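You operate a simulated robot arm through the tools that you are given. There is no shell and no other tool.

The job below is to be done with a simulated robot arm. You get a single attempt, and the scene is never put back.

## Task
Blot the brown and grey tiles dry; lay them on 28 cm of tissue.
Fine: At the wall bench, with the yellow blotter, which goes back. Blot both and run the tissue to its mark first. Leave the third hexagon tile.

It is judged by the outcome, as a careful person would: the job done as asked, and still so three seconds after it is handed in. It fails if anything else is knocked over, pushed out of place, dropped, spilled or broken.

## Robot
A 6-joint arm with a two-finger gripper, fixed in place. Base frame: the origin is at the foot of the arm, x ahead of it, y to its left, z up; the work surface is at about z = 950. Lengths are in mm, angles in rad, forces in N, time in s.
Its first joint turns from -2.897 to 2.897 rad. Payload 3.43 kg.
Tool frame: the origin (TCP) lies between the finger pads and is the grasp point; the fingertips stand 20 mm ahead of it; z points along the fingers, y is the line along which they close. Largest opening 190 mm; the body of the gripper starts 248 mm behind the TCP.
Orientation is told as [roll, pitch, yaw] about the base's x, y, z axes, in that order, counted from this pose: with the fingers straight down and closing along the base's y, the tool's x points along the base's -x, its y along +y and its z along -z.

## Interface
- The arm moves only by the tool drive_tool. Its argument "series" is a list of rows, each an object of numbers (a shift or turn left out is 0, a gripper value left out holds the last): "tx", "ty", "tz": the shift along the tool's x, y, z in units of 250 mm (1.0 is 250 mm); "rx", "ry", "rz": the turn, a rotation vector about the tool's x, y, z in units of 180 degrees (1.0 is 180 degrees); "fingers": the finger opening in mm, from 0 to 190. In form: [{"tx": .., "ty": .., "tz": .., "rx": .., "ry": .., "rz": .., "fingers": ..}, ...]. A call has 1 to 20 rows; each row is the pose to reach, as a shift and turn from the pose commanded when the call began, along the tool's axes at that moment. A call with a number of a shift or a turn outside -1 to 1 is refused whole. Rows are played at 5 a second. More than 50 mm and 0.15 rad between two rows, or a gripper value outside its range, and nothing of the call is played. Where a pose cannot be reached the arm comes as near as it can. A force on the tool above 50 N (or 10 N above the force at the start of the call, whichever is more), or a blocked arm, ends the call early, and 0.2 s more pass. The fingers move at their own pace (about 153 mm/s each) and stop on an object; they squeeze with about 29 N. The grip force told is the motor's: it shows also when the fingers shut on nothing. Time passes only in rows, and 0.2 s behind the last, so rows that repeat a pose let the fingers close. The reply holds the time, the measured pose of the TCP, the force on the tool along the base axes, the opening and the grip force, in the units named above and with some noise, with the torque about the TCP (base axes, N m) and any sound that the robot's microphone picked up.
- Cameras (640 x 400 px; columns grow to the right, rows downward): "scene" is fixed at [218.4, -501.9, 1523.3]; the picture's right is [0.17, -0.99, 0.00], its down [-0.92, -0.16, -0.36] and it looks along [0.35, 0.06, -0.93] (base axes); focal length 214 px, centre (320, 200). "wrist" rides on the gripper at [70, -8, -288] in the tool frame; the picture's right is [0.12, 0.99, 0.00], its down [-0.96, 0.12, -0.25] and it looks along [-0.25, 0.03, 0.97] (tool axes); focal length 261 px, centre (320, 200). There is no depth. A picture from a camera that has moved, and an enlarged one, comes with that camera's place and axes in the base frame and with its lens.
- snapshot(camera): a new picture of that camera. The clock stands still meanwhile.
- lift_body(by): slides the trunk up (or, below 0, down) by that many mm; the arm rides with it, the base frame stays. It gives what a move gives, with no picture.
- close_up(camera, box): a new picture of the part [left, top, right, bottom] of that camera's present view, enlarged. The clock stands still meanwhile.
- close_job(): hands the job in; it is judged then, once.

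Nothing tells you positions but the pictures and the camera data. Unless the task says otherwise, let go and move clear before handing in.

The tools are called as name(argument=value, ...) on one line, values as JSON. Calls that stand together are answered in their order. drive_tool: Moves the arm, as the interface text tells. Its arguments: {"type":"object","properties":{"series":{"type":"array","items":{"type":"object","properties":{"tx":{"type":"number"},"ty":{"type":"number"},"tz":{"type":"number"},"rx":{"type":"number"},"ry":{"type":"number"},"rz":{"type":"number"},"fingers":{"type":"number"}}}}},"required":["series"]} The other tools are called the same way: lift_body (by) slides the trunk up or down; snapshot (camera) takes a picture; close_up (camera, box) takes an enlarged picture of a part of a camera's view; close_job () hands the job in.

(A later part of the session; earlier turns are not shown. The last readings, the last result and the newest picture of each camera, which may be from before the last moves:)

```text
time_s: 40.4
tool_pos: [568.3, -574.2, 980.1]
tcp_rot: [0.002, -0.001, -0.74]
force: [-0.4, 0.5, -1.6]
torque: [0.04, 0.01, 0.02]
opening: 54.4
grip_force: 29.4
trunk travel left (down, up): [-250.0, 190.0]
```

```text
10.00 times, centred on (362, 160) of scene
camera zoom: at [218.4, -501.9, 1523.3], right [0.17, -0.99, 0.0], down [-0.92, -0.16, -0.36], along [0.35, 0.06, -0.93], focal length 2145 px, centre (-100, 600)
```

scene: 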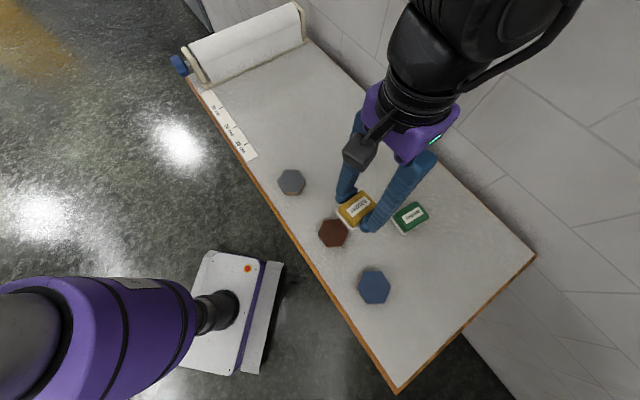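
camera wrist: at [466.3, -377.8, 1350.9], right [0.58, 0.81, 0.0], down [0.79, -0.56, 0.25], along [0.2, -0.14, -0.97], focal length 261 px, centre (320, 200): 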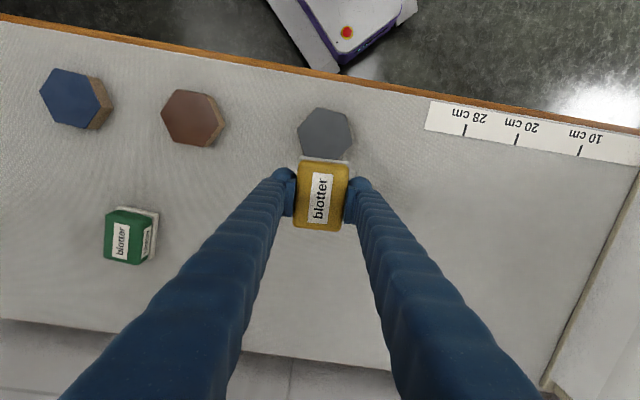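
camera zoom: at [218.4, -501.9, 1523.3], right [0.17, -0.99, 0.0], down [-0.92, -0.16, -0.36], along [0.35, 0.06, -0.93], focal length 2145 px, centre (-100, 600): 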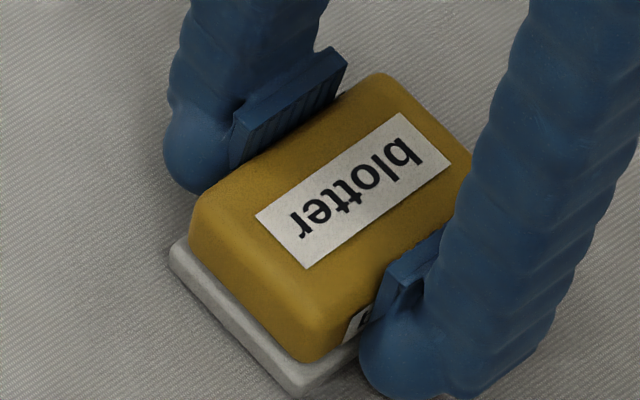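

The blotter sits 2–3 mm forward of its original spot as seen from the scene camera. I'll nudge it back by that much and then lower to contact.

drive_tool(series=[{"tx": 0.007, "ty": -0.008, "tz": 0.0, "fingers": 40}, {"tx": 0.007, "ty": -0.008, "tz": 0.002}, {"tx": 0.007, "ty": -0.008, "tz": 0.004}])

close_up(camera="scene", box=[330, 140, 394, 180])

```text
time_s: 41.2
tool_pos: [565.7, -573.7, 976.8]
tcp_rot: [0.001, 0.0, -0.741]
force: [-0.1, 0.2, -0.7]
torque: [0.0, -0.02, 0.0]
opening: 54.8
grip_force: 29.2
trunk travel left (down, up): [-250.0, 190.0]
```

```text
10.00 times, centred on (362, 160) of scene
camera zoom: at [218.4, -501.9, 1523.3], right [0.17, -0.99, 0.0], down [-0.92, -0.16, -0.36], along [0.35, 0.06, -0.93], focal length 2145 px, centre (-100, 600)
```

zoom: 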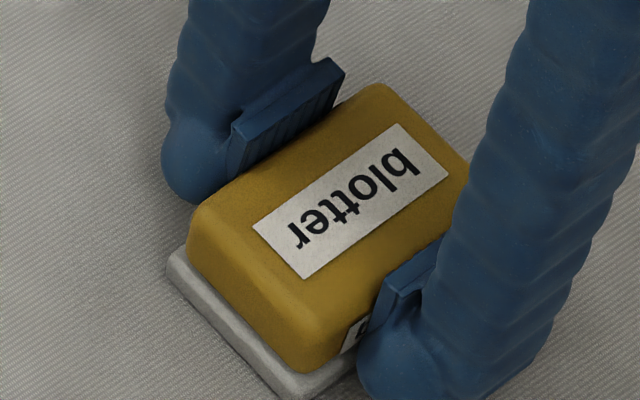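

That now matches the original view almost exactly. I'll lower the last bit until it touches.

drive_tool(series=[{"tz": 0.002, "fingers": 40}, {"tz": 0.004}, {"tz": 0.004}])

```text
time_s: 42.0
tool_pos: [565.3, -574.9, 977.8]
tcp_rot: [0.0, 0.0, -0.739]
force: [-0.6, -0.4, -0.5]
torque: [0.0, 0.01, 0.03]
opening: 54.9
grip_force: 29.1
trunk travel left (down, up): [-250.0, 190.0]
```

drive_tool(series=[{"tz": 0.002, "fingers": 40}, {"tz": 0.003}])

```text
time_s: 42.6
tool_pos: [565.9, -575.6, 976.8]
tcp_rot: [-0.002, 0.001, -0.74]
force: [-0.5, 0.1, 1.4]
torque: [-0.02, -0.01, 0.0]
opening: 55.0
grip_force: 29.1
trunk travel left (down, up): [-250.0, 190.0]
```

drive_tool(series=[{"tz": 0.002, "fingers": 40}])

```text
time_s: 43.0
tool_pos: [566.1, -574.8, 977.0]
tcp_rot: [0.0, 0.0, -0.741]
force: [0.8, -0.2, 3.8]
torque: [0.11, 0.05, -0.04]
opening: 54.7
grip_force: 29.1
trunk travel left (down, up): [-250.0, 190.0]
```

It's touching the bench. I'll open the fingers and rise straight up.

drive_tool(series=[{"fingers": 70}, {"fingers": 100}, {"fingers": 100}, {"tz": -0.08}, {"tz": -0.2}, {"tz": -0.36}, {"tz": -0.52}, {"tz": -0.52}])

close_up(camera="scene", box=[330, 140, 394, 180])

snapshot(camera="scene")

snapshot(camera="wrist")

```text
time_s: 44.8
tool_pos: [566.8, -578.0, 1106.8]
tcp_rot: [0.001, 0.002, -0.741]
force: [-0.6, -0.5, -0.8]
torque: [-0.03, 0.03, -0.03]
opening: 100.0
grip_force: 0.2
trunk travel left (down, up): [-250.0, 190.0]
```

```text
10.00 times, centred on (362, 160) of scene
camera zoom: at [218.4, -501.9, 1523.3], right [0.17, -0.99, 0.0], down [-0.92, -0.16, -0.36], along [0.35, 0.06, -0.93], focal length 2145 px, centre (-100, 600)
```

zoom: 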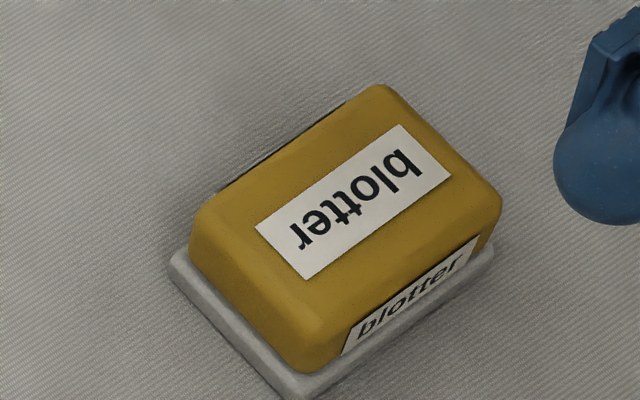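

```text
taken
```

scene: 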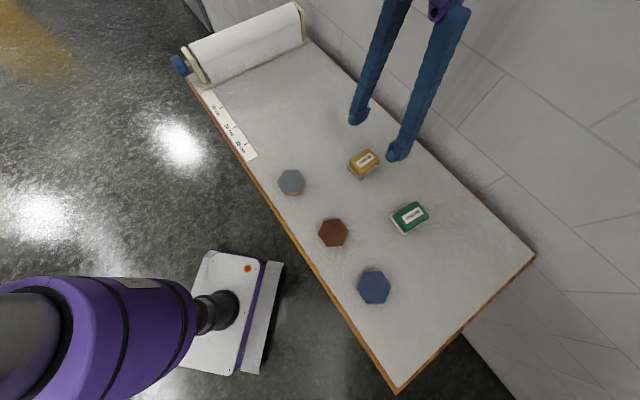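

```text
taken
camera wrist: at [508.7, -536.1, 1395.0], right [0.58, 0.81, 0.0], down [0.79, -0.56, 0.25], along [0.2, -0.14, -0.97], focal length 261 px, centre (320, 200)
```

wrist: 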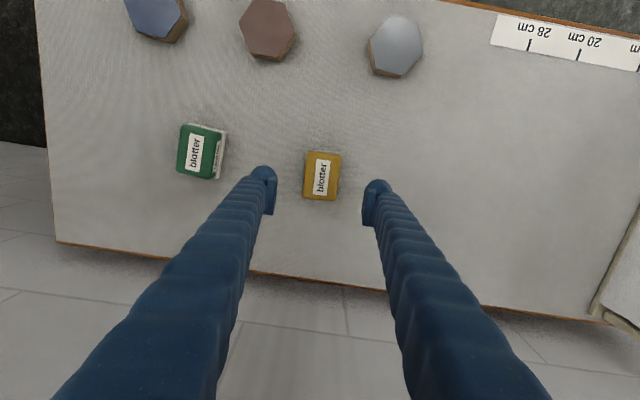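

The blotter is back within about a millimetre. I'll compare the tiles' gloss from nearly the same viewpoint as before blotting.

close_up(camera="wrist", box=[220, 0, 440, 100])

close_up(camera="scene", box=[300, 213, 364, 253])

close_up(camera="scene", box=[340, 265, 404, 305])

```text
2.91 times, centred on (330, 50) of wrist
camera zoom: at [508.7, -536.1, 1395.0], right [0.58, 0.81, 0.0], down [0.79, -0.56, 0.25], along [0.2, -0.14, -0.97], focal length 758 px, centre (291, 636)
```

zoom: 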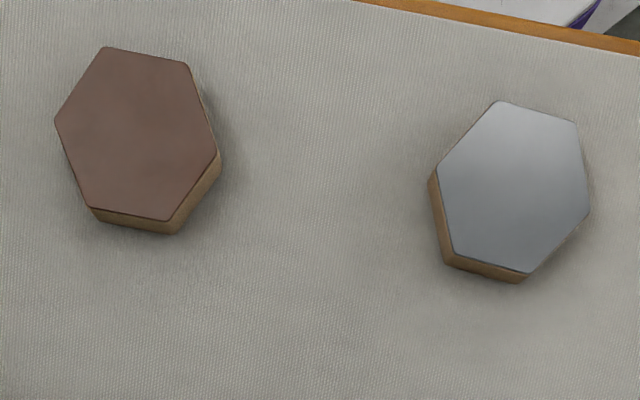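

```text
10.00 times, centred on (332, 233) of scene
camera zoom: at [218.4, -501.9, 1523.3], right [0.17, -0.99, 0.0], down [-0.92, -0.16, -0.36], along [0.35, 0.06, -0.93], focal length 2145 px, centre (200, -130)
```

zoom: 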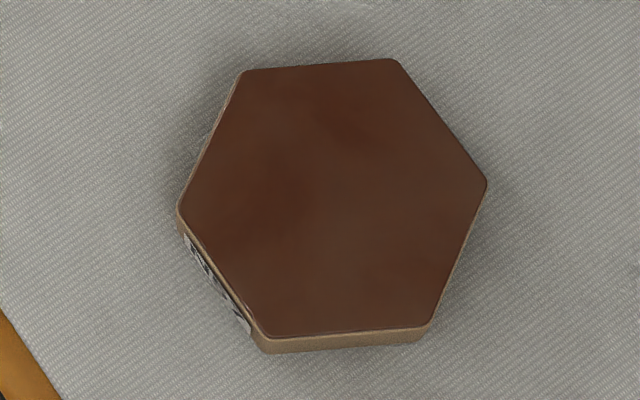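

```text
10.00 times, centred on (372, 285) of scene
camera zoom: at [218.4, -501.9, 1523.3], right [0.17, -0.99, 0.0], down [-0.92, -0.16, -0.36], along [0.35, 0.06, -0.93], focal length 2145 px, centre (-200, -650)
```

zoom: 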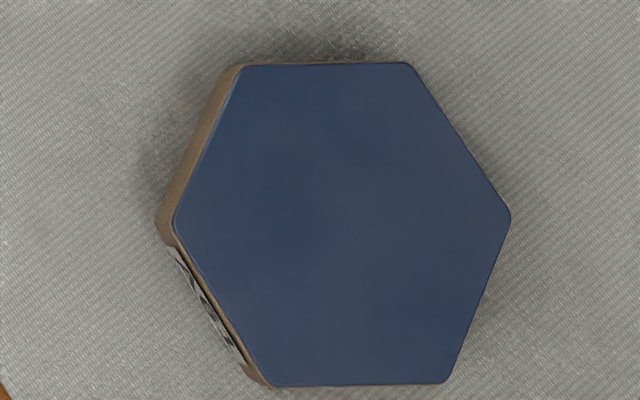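

Both tiles are noticeably lighter than before blotting, from the same viewpoint. Next is the tissue: I'll rise and move over the roll to study the knob and the sheet.

drive_tool(series=[{"tz": -0.12, "ty": 0.06, "tx": 0.02}, {"tz": -0.25, "ty": 0.18, "tx": 0.06}, {"tz": -0.37, "ty": 0.3, "tx": 0.1}, {"tz": -0.37, "ty": 0.47, "tx": 0.16}, {"tz": -0.37, "ty": 0.64, "tx": 0.22}, {"tz": -0.37, "ty": 0.81, "tx": 0.28}, {"tz": -0.37, "ty": 0.98, "tx": 0.34}, {"tz": -0.37, "ty": 0.98, "tx": 0.34}])

drive_tool(series=[{"ty": 0.17, "tx": 0.05, "rz": 0.004}, {"ty": 0.35, "tx": 0.11, "rz": 0.008}, {"ty": 0.53, "tx": 0.17, "rz": 0.012}, {"ty": 0.71, "tx": 0.23, "rz": 0.014}, {"ty": 0.89, "tx": 0.29, "rz": 0.014}, {"ty": 1.0, "tx": 0.33, "rz": 0.014}, {"ty": 1.0, "tx": 0.33, "rz": 0.014}])

snapshot(camera="wrist")

snapshot(camera="scene")

```text
time_s: 46.6
tool_pos: [667.6, -337.1, 1200.7]
tcp_rot: [-0.003, 0.0, -0.741]
force: [-0.4, 0.3, 0.7]
torque: [-0.12, 0.0, -0.03]
opening: 99.8
grip_force: 0.0
trunk travel left (down, up): [-250.0, 190.0]
```

```text
time_s: 48.2
tool_pos: [773.1, -96.2, 1203.6]
tcp_rot: [0.0, 0.0, -0.783]
force: [-0.4, -0.1, -0.4]
torque: [0.01, 0.01, -0.03]
opening: 99.8
grip_force: 0.1
trunk travel left (down, up): [-250.0, 190.0]
```

```text
taken
camera wrist: at [716.4, -51.2, 1490.9], right [0.62, 0.79, 0.0], down [0.76, -0.6, 0.25], along [0.19, -0.15, -0.97], focal length 261 px, centre (320, 200)
```

wrist: 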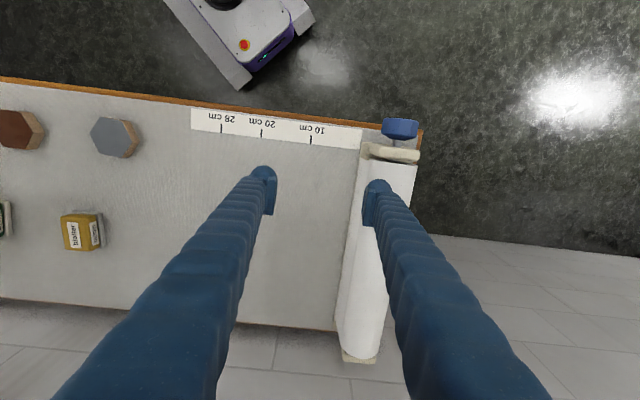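

```text
taken
```

scene: 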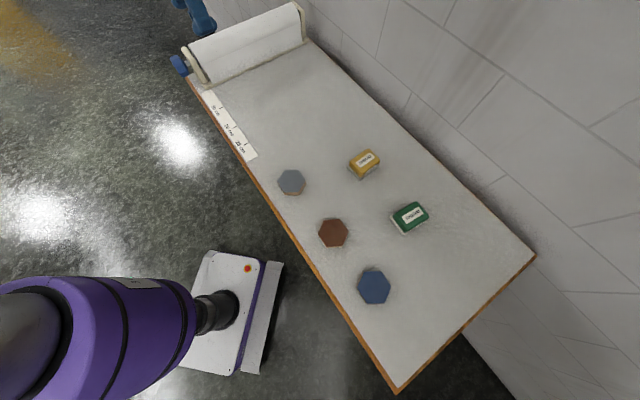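

I have a good view of the dispenser and ruler from above. I'll zoom in on the knob, the ruler and the front of the roll.

close_up(camera="wrist", box=[340, 100, 440, 180])

close_up(camera="wrist", box=[180, 95, 440, 250])

close_up(camera="scene", box=[165, 20, 245, 70])

```text
5.00 times, centred on (390, 140) of wrist
camera zoom: at [716.4, -51.2, 1490.9], right [0.62, 0.79, 0.0], down [0.76, -0.6, 0.25], along [0.19, -0.15, -0.97], focal length 1303 px, centre (-30, 500)
```

zoom: 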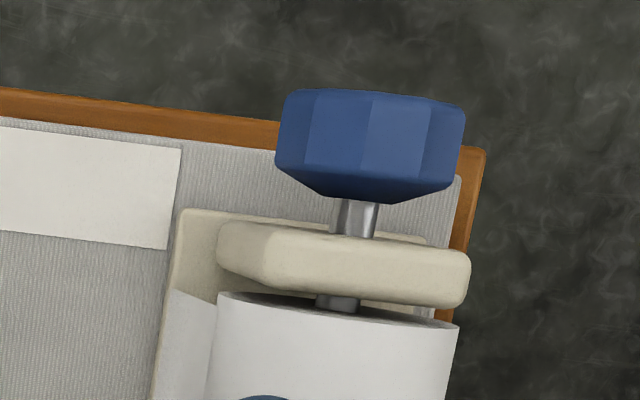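

```text
2.46 times, centred on (310, 172) of wrist
camera zoom: at [716.4, -51.2, 1490.9], right [0.62, 0.79, 0.0], down [0.76, -0.6, 0.25], along [0.19, -0.15, -0.97], focal length 642 px, centre (345, 268)
```

zoom: 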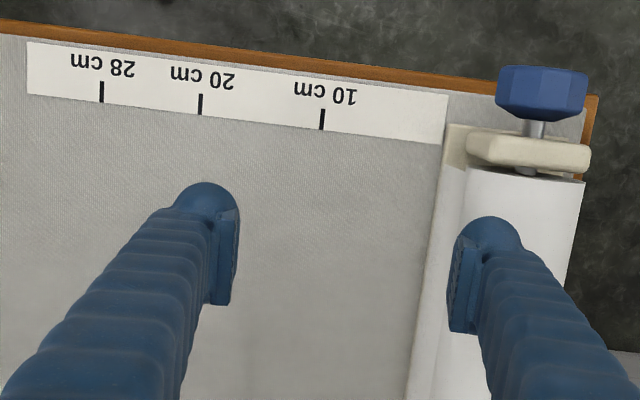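

```text
8.00 times, centred on (205, 45) of scene
camera zoom: at [218.4, -501.9, 1523.3], right [0.17, -0.99, 0.0], down [-0.92, -0.16, -0.36], along [0.35, 0.06, -0.93], focal length 1716 px, centre (1240, 1440)
```

zoom: 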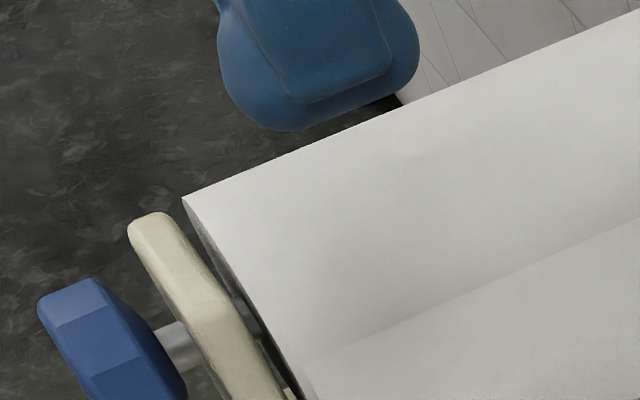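

The knob looks octagonal, about 60–65 mm across, on a horizontal axle near (797,67) at z≈1016, overhanging the bench's front edge. I'll move out over the aisle side, then tip the gripper horizontal so it faces the knob along its axis.

drive_tool(series=[{"tx": 0.14, "ty": 0.09, "fingers": 100}, {"tx": 0.28, "ty": 0.18}, {"tx": 0.43, "ty": 0.27}, {"tx": 0.58, "ty": 0.36}, {"tx": 0.72, "ty": 0.45}, {"tx": 0.855, "ty": 0.525}, {"tx": 0.855, "ty": 0.525}])

drive_tool(series=[{"ry": -0.04}, {"ry": -0.08}, {"ry": -0.12}, {"ry": -0.16}, {"ry": -0.16}])

snapshot(camera="scene")

snapshot(camera="wrist")

```text
time_s: 49.8
tool_pos: [714.0, 148.9, 1198.9]
tcp_rot: [-0.002, 0.001, -0.783]
force: [0.0, 1.1, -0.5]
torque: [-0.03, 0.0, -0.02]
opening: 99.8
grip_force: 0.0
trunk travel left (down, up): [-250.0, 190.0]
```

```text
time_s: 51.0
tool_pos: [715.8, 148.3, 1197.3]
tcp_rot: [0.0, -0.502, -0.784]
force: [0.4, 0.2, -0.5]
torque: [-0.04, -0.03, 0.01]
opening: 100.1
grip_force: 0.0
trunk travel left (down, up): [-250.0, 190.0]
```

```text
taken
```

scene: 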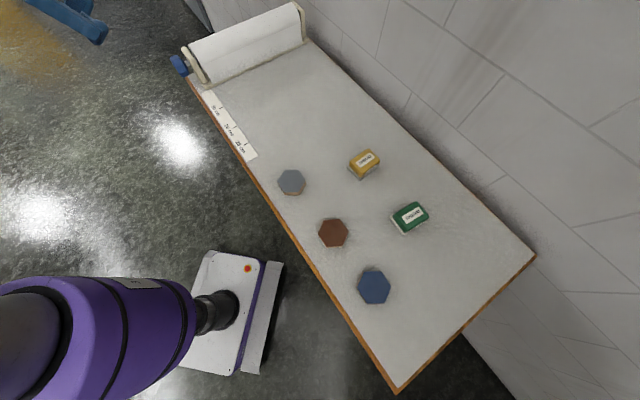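

```text
taken
camera wrist: at [567.4, 284.7, 1416.7], right [0.63, 0.78, -0.06], down [0.59, -0.43, 0.68], along [0.5, -0.46, -0.73], focal length 261 px, centre (320, 200)
```

wrist: 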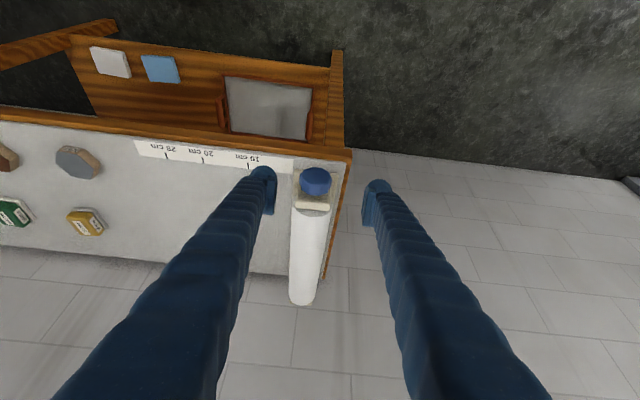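

The tilt works as intended, and I can see the bench's front panel and the knob. I'll continue tipping until the tool is horizontal.

drive_tool(series=[{"ry": -0.04}, {"ry": -0.08}, {"ry": -0.12}, {"ry": -0.16}, {"ry": -0.2}, {"ry": -0.24}, {"ry": -0.28}, {"ry": -0.31}, {"ry": -0.34}, {"ry": -0.34}])

snapshot(camera="wrist")

snapshot(camera="scene")

```text
time_s: 53.2
tool_pos: [716.4, 148.4, 1198.6]
tcp_rot: [-2.696, -1.568, 1.913]
force: [0.9, -0.3, 0.1]
torque: [-0.02, -0.02, -0.06]
opening: 99.9
grip_force: 0.1
trunk travel left (down, up): [-250.0, 190.0]
```

```text
taken
camera wrist: at [506.2, 346.2, 1128.5], right [0.7, 0.7, -0.12], down [-0.09, 0.26, 0.96], along [0.71, -0.66, 0.25], focal length 261 px, centre (320, 200)
```

wrist: 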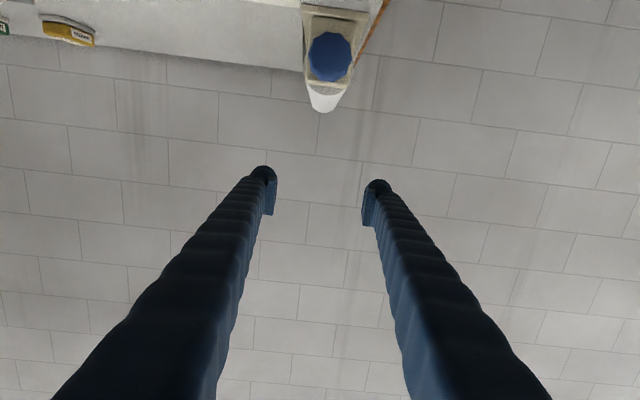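

```text
taken
```

scene: 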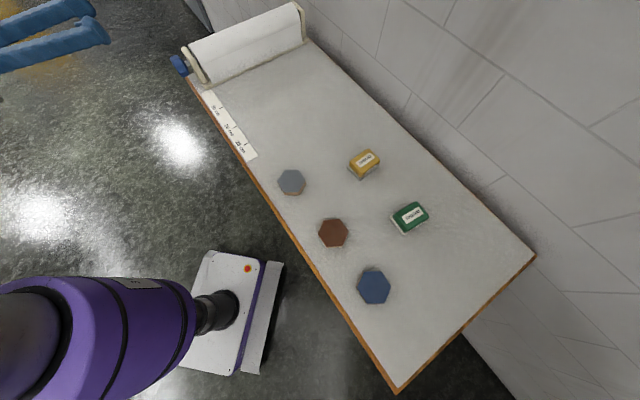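

The tool is now horizontal and facing the wall, with the knob ahead and below. I'll zoom in on the knob face.

close_up(camera="wrist", box=[290, 0, 390, 120])

close_up(camera="scene", box=[0, 0, 220, 140])

```text
3.33 times, centred on (340, 60) of wrist
camera zoom: at [506.2, 346.2, 1128.5], right [0.7, 0.7, -0.12], down [-0.09, 0.26, 0.96], along [0.71, -0.66, 0.25], focal length 869 px, centre (253, 667)
```

zoom: 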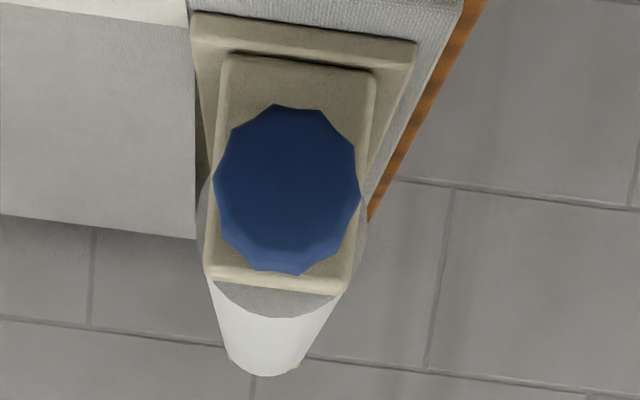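

```text
2.86 times, centred on (110, 70) of scene
camera zoom: at [218.4, -501.9, 1523.3], right [0.17, -0.99, 0.0], down [-0.92, -0.16, -0.36], along [0.35, 0.06, -0.93], focal length 613 px, centre (920, 571)
```

zoom: 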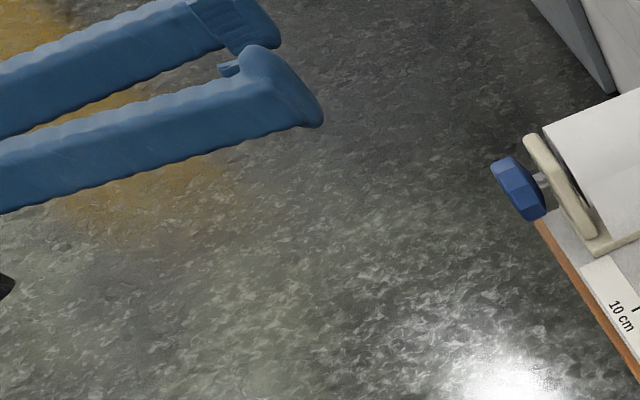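

The knob is about 170 mm below the tool axis and nearly aligned sideways. I'll lower to its level while staying 100 mm in front of it, and re-measure.

drive_tool(series=[{"tx": 0.13, "ty": -0.005}, {"tx": 0.28, "ty": -0.01}, {"tx": 0.43, "ty": -0.018}, {"tx": 0.56, "ty": -0.025}, {"tx": 0.68, "ty": -0.025}, {"tx": 0.68, "ty": -0.025}])

snapshot(camera="wrist")

close_up(camera="wrist", box=[240, 120, 400, 220])

snapshot(camera="scene")

```text
time_s: 54.6
tool_pos: [734.0, 171.7, 1043.8]
tcp_rot: [-1.232, -1.548, 0.43]
force: [-0.3, 0.8, 0.2]
torque: [-0.02, -0.03, -0.04]
opening: 100.0
grip_force: 0.0
out of reach, approached as far as the arm can: row 2, 3, 4, 5, 6
trunk travel left (down, up): [-250.0, 190.0]
```

```text
taken
camera wrist: at [526.8, 373.9, 976.4], right [0.71, 0.69, -0.14], down [-0.07, 0.27, 0.96], along [0.7, -0.67, 0.24], focal length 261 px, centre (320, 200)
```

wrist: 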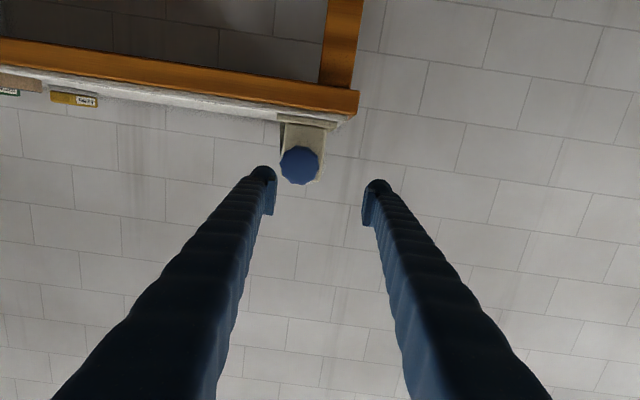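

```text
4.00 times, centred on (320, 170) of wrist
camera zoom: at [526.8, 373.9, 976.4], right [0.71, 0.69, -0.14], down [-0.07, 0.27, 0.96], along [0.7, -0.67, 0.24], focal length 1043 px, centre (320, 320)
```

zoom: 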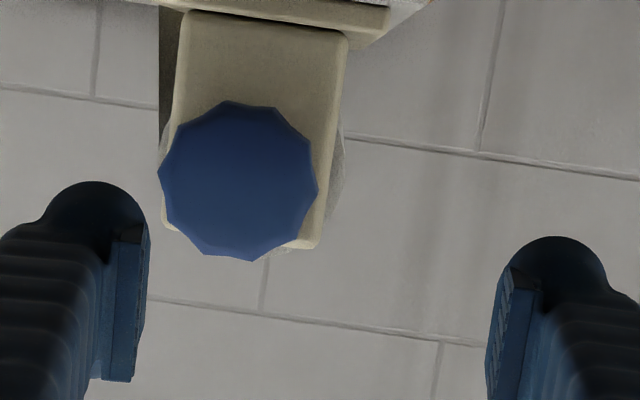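

```text
taken
```

scene: 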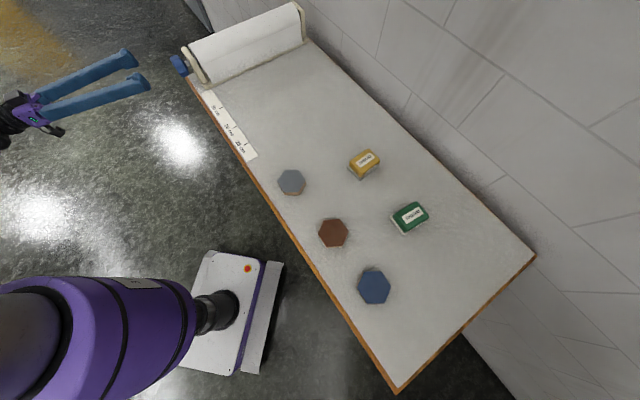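

The arm can't reach that low in this posture, so I'll go back up and lower the trunk instead, which keeps the same arm posture.

drive_tool(series=[{"tx": -0.14, "ty": 0.005}, {"tx": -0.28, "ty": 0.01}, {"tx": -0.42, "ty": 0.015}, {"tx": -0.56, "ty": 0.02}, {"tx": -0.68, "ty": 0.025}, {"tx": -0.68, "ty": 0.025}])

```text
time_s: 56.0
tool_pos: [740.1, 173.8, 1209.3]
tcp_rot: [-1.004, -1.569, 0.221]
force: [-0.7, -0.3, -0.2]
torque: [0.0, 0.01, 0.07]
opening: 100.0
grip_force: 0.1
trunk travel left (down, up): [-250.0, 190.0]
```

The knob measures about e1≈607 along the bench and z≈1023. I'll shift 39 mm sideways to line up, then lower the trunk by 180 mm.

drive_tool(series=[{"ty": -0.08}, {"ty": -0.157}, {"ty": -0.157}])

lift_body(by=-100)

snapshot(camera="scene")

snapshot(camera="wrist")

```text
time_s: 56.8
tool_pos: [712.7, 145.2, 1212.0]
tcp_rot: [-0.618, -1.572, -0.166]
force: [0.0, 0.3, -0.7]
torque: [0.03, -0.02, 0.04]
opening: 99.6
grip_force: 0.0
trunk travel left (down, up): [-250.0, 190.0]
```

```text
time_s: 58.1
tool_pos: [713.0, 145.5, 1111.9]
tcp_rot: [-0.608, -1.57, -0.174]
force: [0.4, 0.3, 0.9]
torque: [0.04, 0.02, 0.02]
opening: 99.8
grip_force: 0.0
trunk travel left (down, up): [-150.0, 290.0]
```

```text
taken
```

scene: 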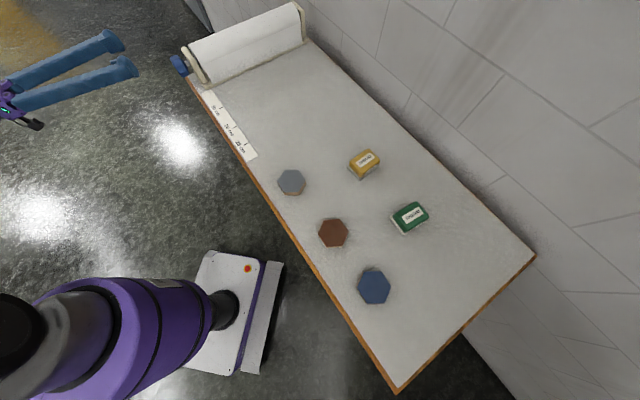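

```text
taken
camera wrist: at [502.8, 343.4, 1042.9], right [0.7, 0.7, -0.12], down [-0.09, 0.26, 0.96], along [0.71, -0.66, 0.25], focal length 261 px, centre (320, 200)
```

wrist: 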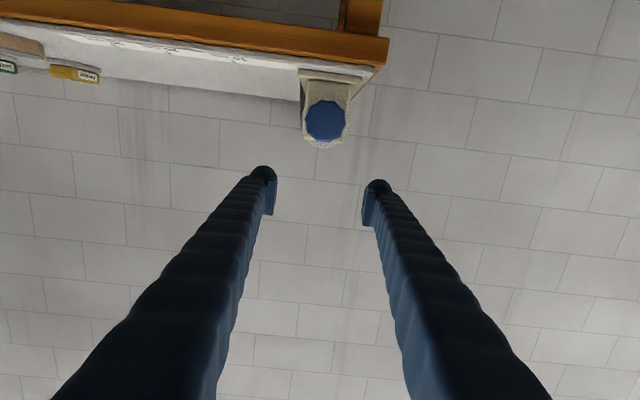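

That works well. I'll lower the trunk another 85 mm to bring the tool level with the knob.

lift_body(by=-87)

snapshot(camera="wrist")

close_up(camera="wrist", box=[240, 120, 400, 220])

close_up(camera="scene", box=[60, 0, 236, 110])

```text
time_s: 59.4
tool_pos: [712.3, 146.1, 1025.5]
tcp_rot: [-0.638, -1.57, -0.145]
force: [-0.3, 0.1, 0.2]
torque: [0.03, 0.02, 0.03]
opening: 100.3
grip_force: 0.1
trunk travel left (down, up): [-63.0, 377.0]
```

```text
taken
camera wrist: at [502.8, 343.4, 955.8], right [0.7, 0.7, -0.12], down [-0.09, 0.26, 0.96], along [0.71, -0.66, 0.25], focal length 261 px, centre (320, 200)
```

wrist: 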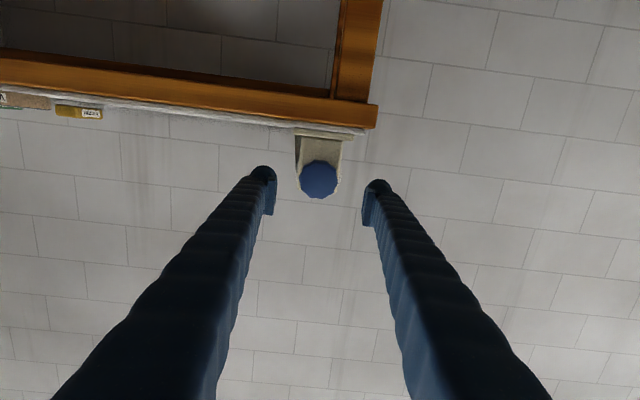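

```text
4.00 times, centred on (320, 170) of wrist
camera zoom: at [502.8, 343.4, 955.8], right [0.7, 0.7, -0.12], down [-0.09, 0.26, 0.96], along [0.71, -0.66, 0.25], focal length 1043 px, centre (320, 320)
```

zoom: 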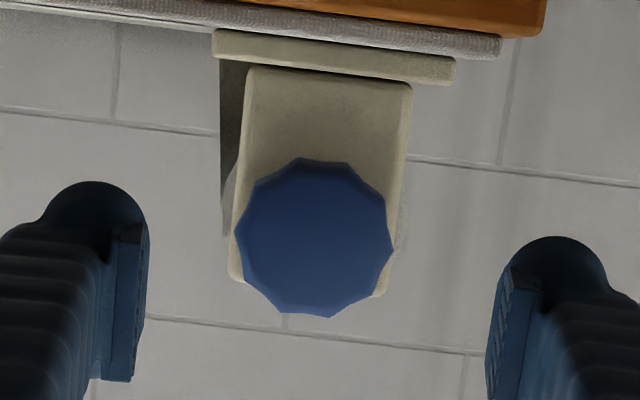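

```text
3.64 times, centred on (148, 55) of scene
camera zoom: at [218.4, -501.9, 1523.3], right [0.17, -0.99, 0.0], down [-0.92, -0.16, -0.36], along [0.35, 0.06, -0.93], focal length 780 px, centre (946, 727)
```

zoom: 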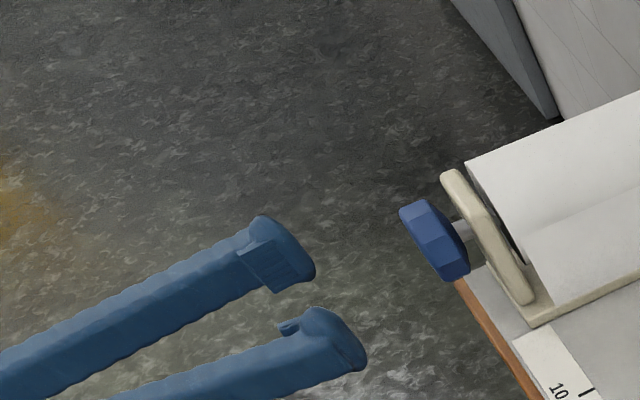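

The knob (60 mm, ten-sided) is within about 2 mm of the tool axis. I'll correct that and advance halfway for a final check.

drive_tool(series=[{"tx": 0.0064, "ty": -0.009, "tz": 0.0, "fingers": 100}, {"tx": 0.0064, "ty": -0.009, "tz": 0.12}, {"tx": 0.0064, "ty": -0.009, "tz": 0.24}, {"tx": 0.0064, "ty": -0.009, "tz": 0.24}])

close_up(camera="wrist", box=[240, 130, 400, 230])

close_up(camera="scene", box=[100, 0, 260, 100])

```text
time_s: 60.4
tool_pos: [754.2, 101.1, 1022.4]
tcp_rot: [-0.485, -1.57, -0.298]
force: [-0.1, 0.8, 0.0]
torque: [0.0, 0.0, 0.01]
opening: 99.9
grip_force: 0.0
trunk travel left (down, up): [-63.0, 377.0]
```

```text
4.00 times, centred on (320, 180) of wrist
camera zoom: at [545.8, 298.3, 953.1], right [0.7, 0.7, -0.12], down [-0.09, 0.26, 0.96], along [0.71, -0.66, 0.24], focal length 1043 px, centre (320, 280)
```

zoom: 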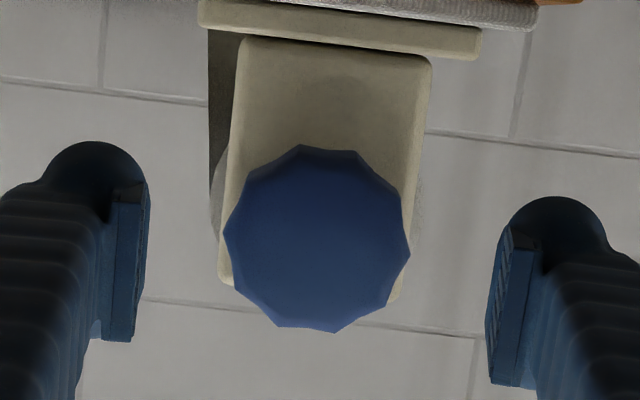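

```text
4.00 times, centred on (180, 50) of scene
camera zoom: at [218.4, -501.9, 1523.3], right [0.17, -0.99, 0.0], down [-0.92, -0.16, -0.36], along [0.35, 0.06, -0.93], focal length 858 px, centre (880, 800)
```

zoom: 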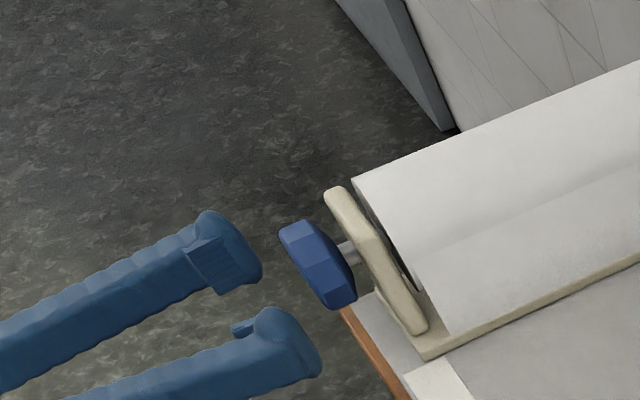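

The knob sits centred within about 1 mm, with its face 42 mm ahead of the TCP. I'll advance so the pads straddle it, keeping the fingertips clear of the side plate.

drive_tool(series=[{"tx": -0.002, "ty": -0.0024, "tz": 0.06, "fingers": 100}, {"tx": -0.002, "ty": -0.0024, "tz": 0.12}, {"tx": -0.002, "ty": -0.0024, "tz": 0.17}, {"tx": -0.002, "ty": -0.0024, "tz": 0.2}, {"tx": -0.002, "ty": -0.0024, "tz": 0.2}])

close_up(camera="wrist", box=[240, 130, 400, 230])

close_up(camera="scene", box=[120, 20, 248, 100])

```text
time_s: 61.5
tool_pos: [788.5, 64.3, 1023.7]
tcp_rot: [-0.818, -1.569, 0.036]
force: [0.2, 0.1, -0.3]
torque: [0.02, -0.05, 0.02]
opening: 99.8
grip_force: 0.0
trunk travel left (down, up): [-63.0, 377.0]
```

```text
4.00 times, centred on (320, 180) of wrist
camera zoom: at [579.4, 261.4, 953.9], right [0.7, 0.7, -0.12], down [-0.09, 0.26, 0.96], along [0.71, -0.66, 0.25], focal length 1043 px, centre (320, 280)
```

zoom: 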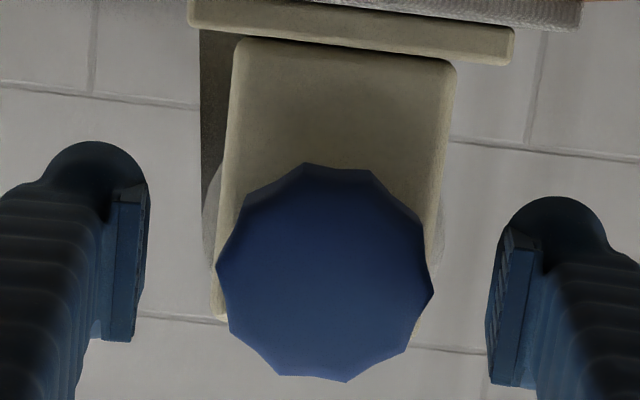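

```text
5.00 times, centred on (184, 60) of scene
camera zoom: at [218.4, -501.9, 1523.3], right [0.17, -0.99, 0.0], down [-0.92, -0.16, -0.36], along [0.35, 0.06, -0.93], focal length 1072 px, centre (1000, 900)
```

zoom: 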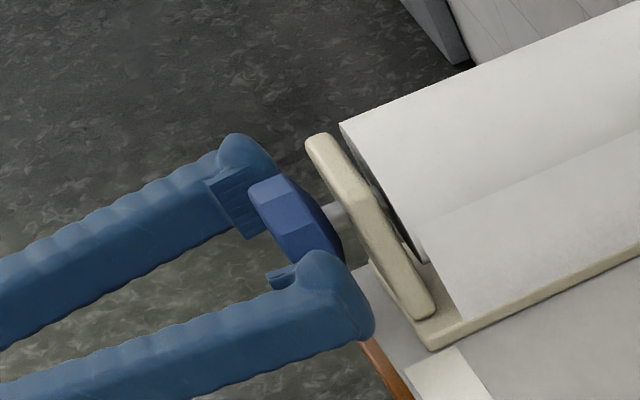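

The fingers straddle the knob, and the tips are clear of the side plate. I'll close gently on the knob and read the side force.

drive_tool(series=[{"fingers": 75}, {"fingers": 60}, {"fingers": 45}, {"fingers": 45}, {"fingers": 45}])

close_up(camera="wrist", box=[240, 130, 400, 230])

```text
time_s: 62.8
tool_pos: [790.4, 64.4, 1023.7]
tcp_rot: [-1.406, -1.572, 0.625]
force: [12.0, 6.3, 3.6]
torque: [0.11, 0.01, 0.19]
opening: 57.5
grip_force: 45.1
trunk travel left (down, up): [-63.0, 377.0]
```

```text
4.00 times, centred on (320, 180) of wrist
camera zoom: at [580.1, 262.3, 953.7], right [0.7, 0.7, -0.12], down [-0.09, 0.26, 0.96], along [0.71, -0.66, 0.25], focal length 1043 px, centre (320, 280)
```

zoom: 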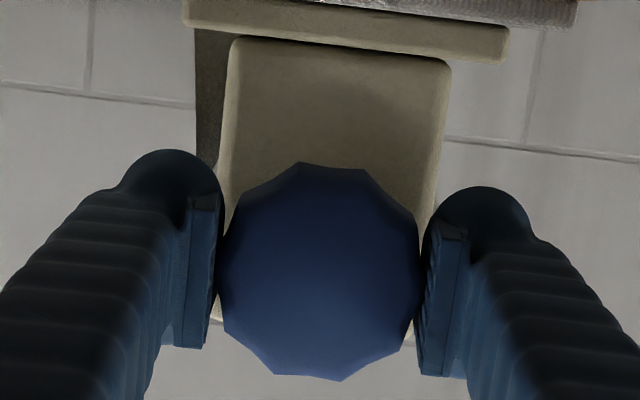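

It's gripped on two flats (57.5 mm), with about 13 N of side load pushing me along +e1. I'll shift 0.8 mm that way to relieve it.

drive_tool(series=[{"ty": 0.003, "fingers": 45}, {"ty": 0.003}])

```text
time_s: 63.4
tool_pos: [790.7, 65.6, 1023.0]
tcp_rot: [-1.048, -1.568, 0.265]
force: [7.9, 0.1, 5.2]
torque: [-0.01, -0.11, -0.13]
opening: 57.3
grip_force: 44.7
trunk travel left (down, up): [-63.0, 377.0]
```

The load is small now. I'll turn the knob a small test amount in the direction that should feed tissue out at the front.

drive_tool(series=[{"rz": 0.03, "fingers": 45}, {"rz": 0.06}, {"rz": 0.09}, {"rz": 0.12}, {"rz": 0.12}])

close_up(camera="wrist", box=[240, 130, 400, 230])

close_up(camera="scene", box=[165, 0, 325, 100])

```text
time_s: 63.9
tool_pos: [791.2, 64.9, 1026.7]
tcp_rot: [1.43, -1.457, -2.24]
force: [-7.5, -1.7, -3.4]
torque: [-0.67, -0.6, -0.88]
opening: 57.3
grip_force: 45.1
out of reach, approached as far as the arm can: row 2
trunk travel left (down, up): [-63.0, 377.0]
stopped in row 2: the force on the tool passed its limit at 72 N (the readings are from after the stop); the commanded pose is now the measured one
```

```text
4.00 times, centred on (320, 180) of wrist
camera zoom: at [591.5, 274.3, 960.5], right [0.72, 0.69, 0.0], down [-0.16, 0.17, 0.97], along [0.67, -0.7, 0.23], focal length 1043 px, centre (320, 280)
```

zoom: 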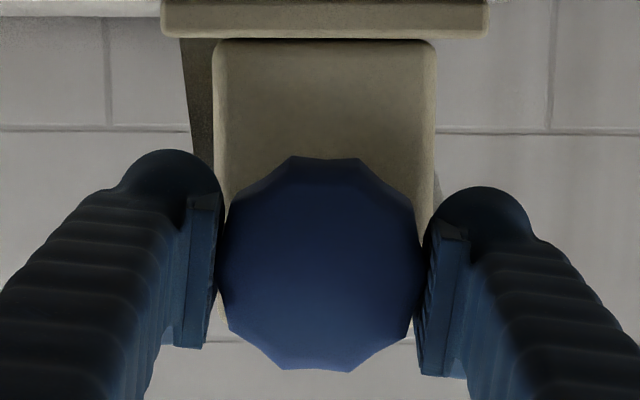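

```text
4.00 times, centred on (245, 50) of scene
camera zoom: at [218.4, -501.9, 1523.3], right [0.17, -0.99, 0.0], down [-0.92, -0.16, -0.36], along [0.35, 0.06, -0.93], focal length 858 px, centre (620, 800)
```

zoom: 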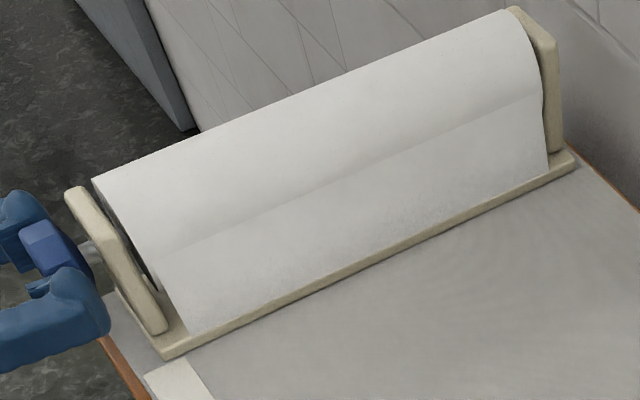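

The wrist hit the end of its turning range after about 7° (the knob turned with it). I'll open, back out, square up the tool and wind the wrist the other way so each stroke has plenty of travel.

drive_tool(series=[{"fingers": 60}, {"fingers": 85}, {"fingers": 100}, {"fingers": 100}, {"tz": -0.06}, {"tz": -0.15}, {"tz": -0.24}, {"tz": -0.24}])

drive_tool(series=[{"rz": -0.04, "rx": -0.004, "ry": -0.002}, {"rz": -0.08, "rx": -0.008, "ry": -0.004}, {"rz": -0.08, "rx": -0.008, "ry": -0.004}])

snapshot(camera="scene")

close_up(camera="wrist", box=[240, 130, 400, 230])

```text
time_s: 65.7
tool_pos: [750.6, 109.5, 1027.5]
tcp_rot: [1.422, -1.456, -2.235]
force: [0.7, 0.9, 0.7]
torque: [0.01, -0.01, -0.04]
opening: 100.1
grip_force: 0.1
trunk travel left (down, up): [-63.0, 377.0]
```

```text
time_s: 66.5
tool_pos: [750.2, 109.8, 1026.7]
tcp_rot: [-1.541, -1.433, 0.757]
force: [0.0, 0.3, 0.1]
torque: [0.01, -0.01, 0.0]
opening: 100.0
grip_force: 0.1
trunk travel left (down, up): [-63.0, 377.0]
```

```text
taken
```

scene: 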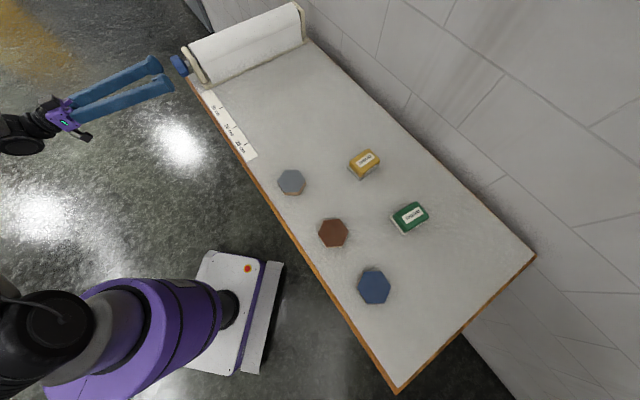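

```text
4.00 times, centred on (320, 180) of wrist
camera zoom: at [533.7, 299.9, 959.6], right [0.68, 0.69, -0.25], down [0.0, 0.35, 0.94], along [0.73, -0.64, 0.24], focal length 1043 px, centre (320, 280)
```

zoom: 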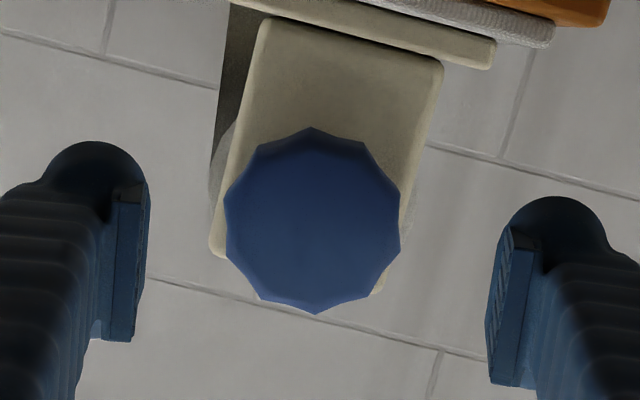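

The tool is square to the knob again. I'll wind the wrist backward by about 144° here, clear of the knob.

drive_tool(series=[{"rz": -0.04}, {"rz": -0.08}, {"rz": -0.12}, {"rz": -0.16}, {"rz": -0.2}, {"rz": -0.24}, {"rz": -0.28}, {"rz": -0.32}, {"rz": -0.36}, {"rz": -0.4}, {"rz": -0.44}, {"rz": -0.48}, {"rz": -0.52}, {"rz": -0.56}, {"rz": -0.6}, {"rz": -0.64}, {"rz": -0.68}, {"rz": -0.72}, {"rz": -0.76}, {"rz": -0.8}])

snapshot(camera="wrist")

```text
time_s: 70.7
tool_pos: [751.3, 110.0, 1028.0]
tcp_rot: [-1.562, 1.079, 0.794]
force: [0.0, 0.6, 0.1]
torque: [0.02, 0.01, 0.0]
opening: 100.0
grip_force: 0.0
trunk travel left (down, up): [-63.0, 377.0]
```

```text
taken
camera wrist: at [529.1, 294.1, 1095.3], right [-0.66, -0.66, -0.36], down [0.07, 0.43, -0.9], along [0.75, -0.62, -0.23], focal length 261 px, centre (320, 200)
```

wrist: 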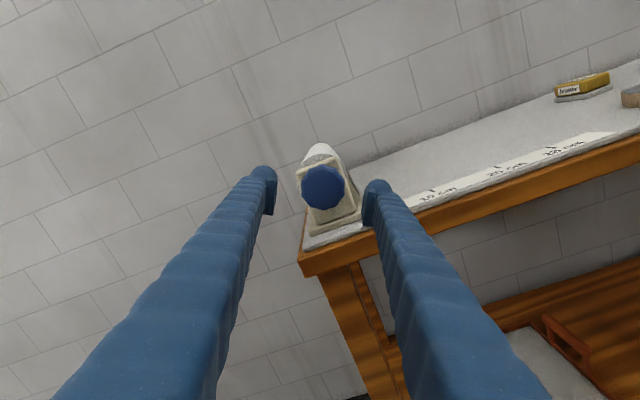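

That direction has lots of room, and the camera is now on top. I'll wind further to get one long stroke.

drive_tool(series=[{"rz": -0.04}, {"rz": -0.08}, {"rz": -0.12}, {"rz": -0.16}, {"rz": -0.2}, {"rz": -0.24}, {"rz": -0.28}, {"rz": -0.32}, {"rz": -0.36}, {"rz": -0.4}, {"rz": -0.44}, {"rz": -0.48}, {"rz": -0.52}, {"rz": -0.56}, {"rz": -0.6}, {"rz": -0.64}, {"rz": -0.68}, {"rz": -0.72}, {"rz": -0.76}, {"rz": -0.8}])

snapshot(camera="wrist")

```text
time_s: 74.9
tool_pos: [750.6, 110.1, 1026.1]
tcp_rot: [1.564, -0.451, -2.352]
force: [0.8, -0.4, 0.6]
torque: [-0.01, -0.01, -0.03]
opening: 99.5
grip_force: 0.0
trunk travel left (down, up): [-63.0, 377.0]
```

```text
taken
camera wrist: at [588.8, 355.2, 990.3], right [0.38, 0.38, 0.84], down [-0.75, -0.4, 0.52], along [0.54, -0.83, 0.13], focal length 261 px, centre (320, 200)
```

wrist: 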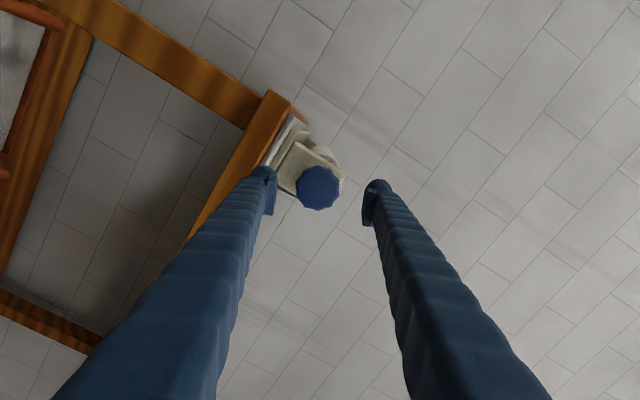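

I now have about 300° of stroke. I'll check the knob's alignment in this orientation.

close_up(camera="wrist", box=[240, 140, 400, 240])

```text
4.00 times, centred on (320, 190) of wrist
camera zoom: at [588.8, 355.2, 990.3], right [0.38, 0.38, 0.84], down [-0.75, -0.4, 0.52], along [0.54, -0.83, 0.13], focal length 1043 px, centre (320, 240)
```

zoom: 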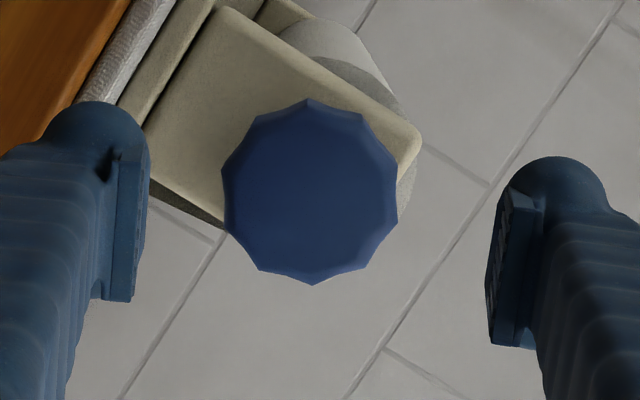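

The knob is about 1 mm and 3 mm off in this orientation, and its flats are about 13° off the pads. I'll correct the roll and position, narrow the opening so the lower finger clears the bench, and move in.

drive_tool(series=[{"tx": -0.0046, "ty": -0.0124, "rz": -0.04, "fingers": 76}, {"tx": -0.0046, "ty": -0.0124, "rz": -0.075, "fingers": 76}, {"tx": -0.0046, "ty": -0.0124, "rz": -0.075, "fingers": 76}])

close_up(camera="wrist", box=[240, 140, 400, 240])

```text
time_s: 75.7
tool_pos: [746.8, 107.8, 1024.5]
tcp_rot: [1.566, -0.685, -2.35]
force: [-0.7, 0.1, -0.9]
torque: [0.04, -0.01, 0.02]
opening: 76.0
grip_force: 0.1
trunk travel left (down, up): [-63.0, 377.0]
```

```text
4.00 times, centred on (320, 190) of wrist
camera zoom: at [579.1, 345.8, 975.5], right [0.51, 0.51, 0.69], down [-0.65, -0.3, 0.7], along [0.57, -0.81, 0.17], focal length 1043 px, centre (320, 240)
```

zoom: 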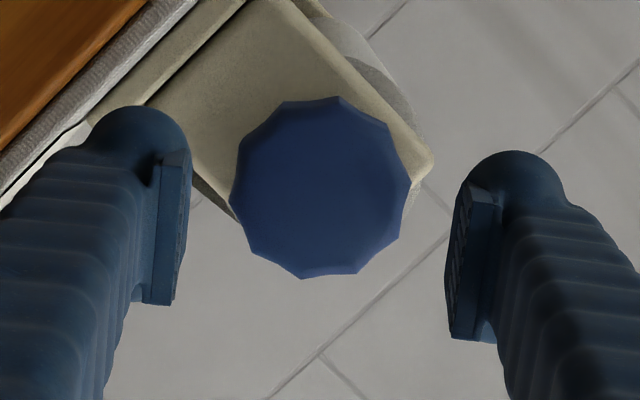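

It's now aligned within a millimetre and a few degrees. I'll advance around the knob.

drive_tool(series=[{"tx": 0.001, "tz": 0.08, "fingers": 76}, {"tx": 0.002, "tz": 0.15}, {"tx": 0.002, "tz": 0.2}, {"tx": 0.002, "tz": 0.235}, {"tx": 0.002, "tz": 0.235}])

close_up(camera="wrist", box=[240, 140, 400, 240])

close_up(camera="scene", box=[120, 20, 248, 100])

```text
time_s: 76.9
tool_pos: [791.1, 67.2, 1024.5]
tcp_rot: [1.565, -0.683, -2.352]
force: [-0.1, -0.2, -0.2]
torque: [0.0, 0.01, 0.01]
opening: 75.9
grip_force: 0.0
trunk travel left (down, up): [-63.0, 377.0]
```

```text
4.00 times, centred on (320, 190) of wrist
camera zoom: at [621.6, 305.1, 975.2], right [0.51, 0.51, 0.69], down [-0.65, -0.3, 0.7], along [0.57, -0.81, 0.17], focal length 1043 px, centre (320, 240)
```

zoom: 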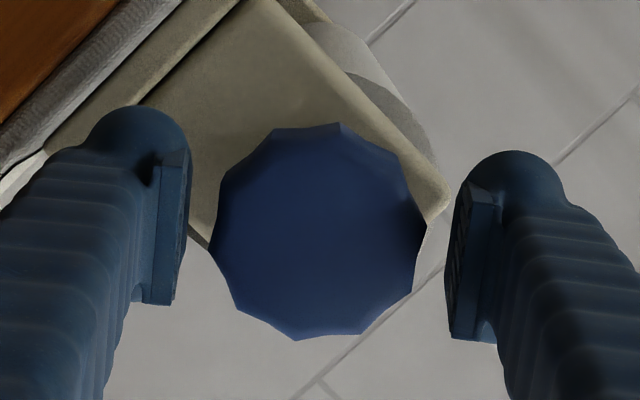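

```text
5.00 times, centred on (184, 60) of scene
camera zoom: at [218.4, -501.9, 1523.3], right [0.17, -0.99, 0.0], down [-0.92, -0.16, -0.36], along [0.35, 0.06, -0.93], focal length 1072 px, centre (1000, 900)
```

zoom: 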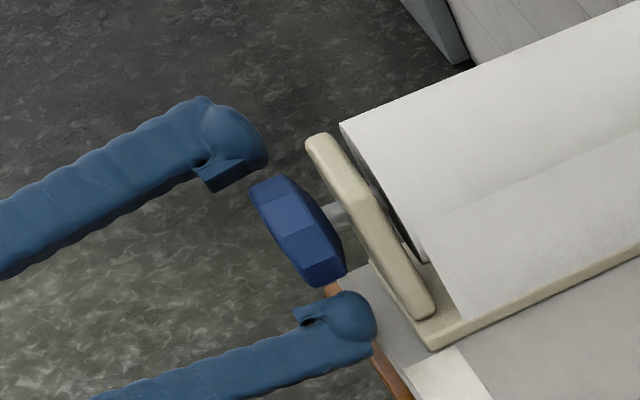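

The knob is centred between the pads. I'll close on it.

drive_tool(series=[{"fingers": 64}, {"fingers": 45}, {"fingers": 45}, {"fingers": 45}])

```text
time_s: 77.9
tool_pos: [790.3, 66.9, 1023.6]
tcp_rot: [1.564, -0.686, -2.35]
force: [-5.2, -1.6, -6.2]
torque: [-0.02, -0.02, -0.04]
opening: 57.5
grip_force: 45.1
trunk travel left (down, up): [-63.0, 377.0]
```

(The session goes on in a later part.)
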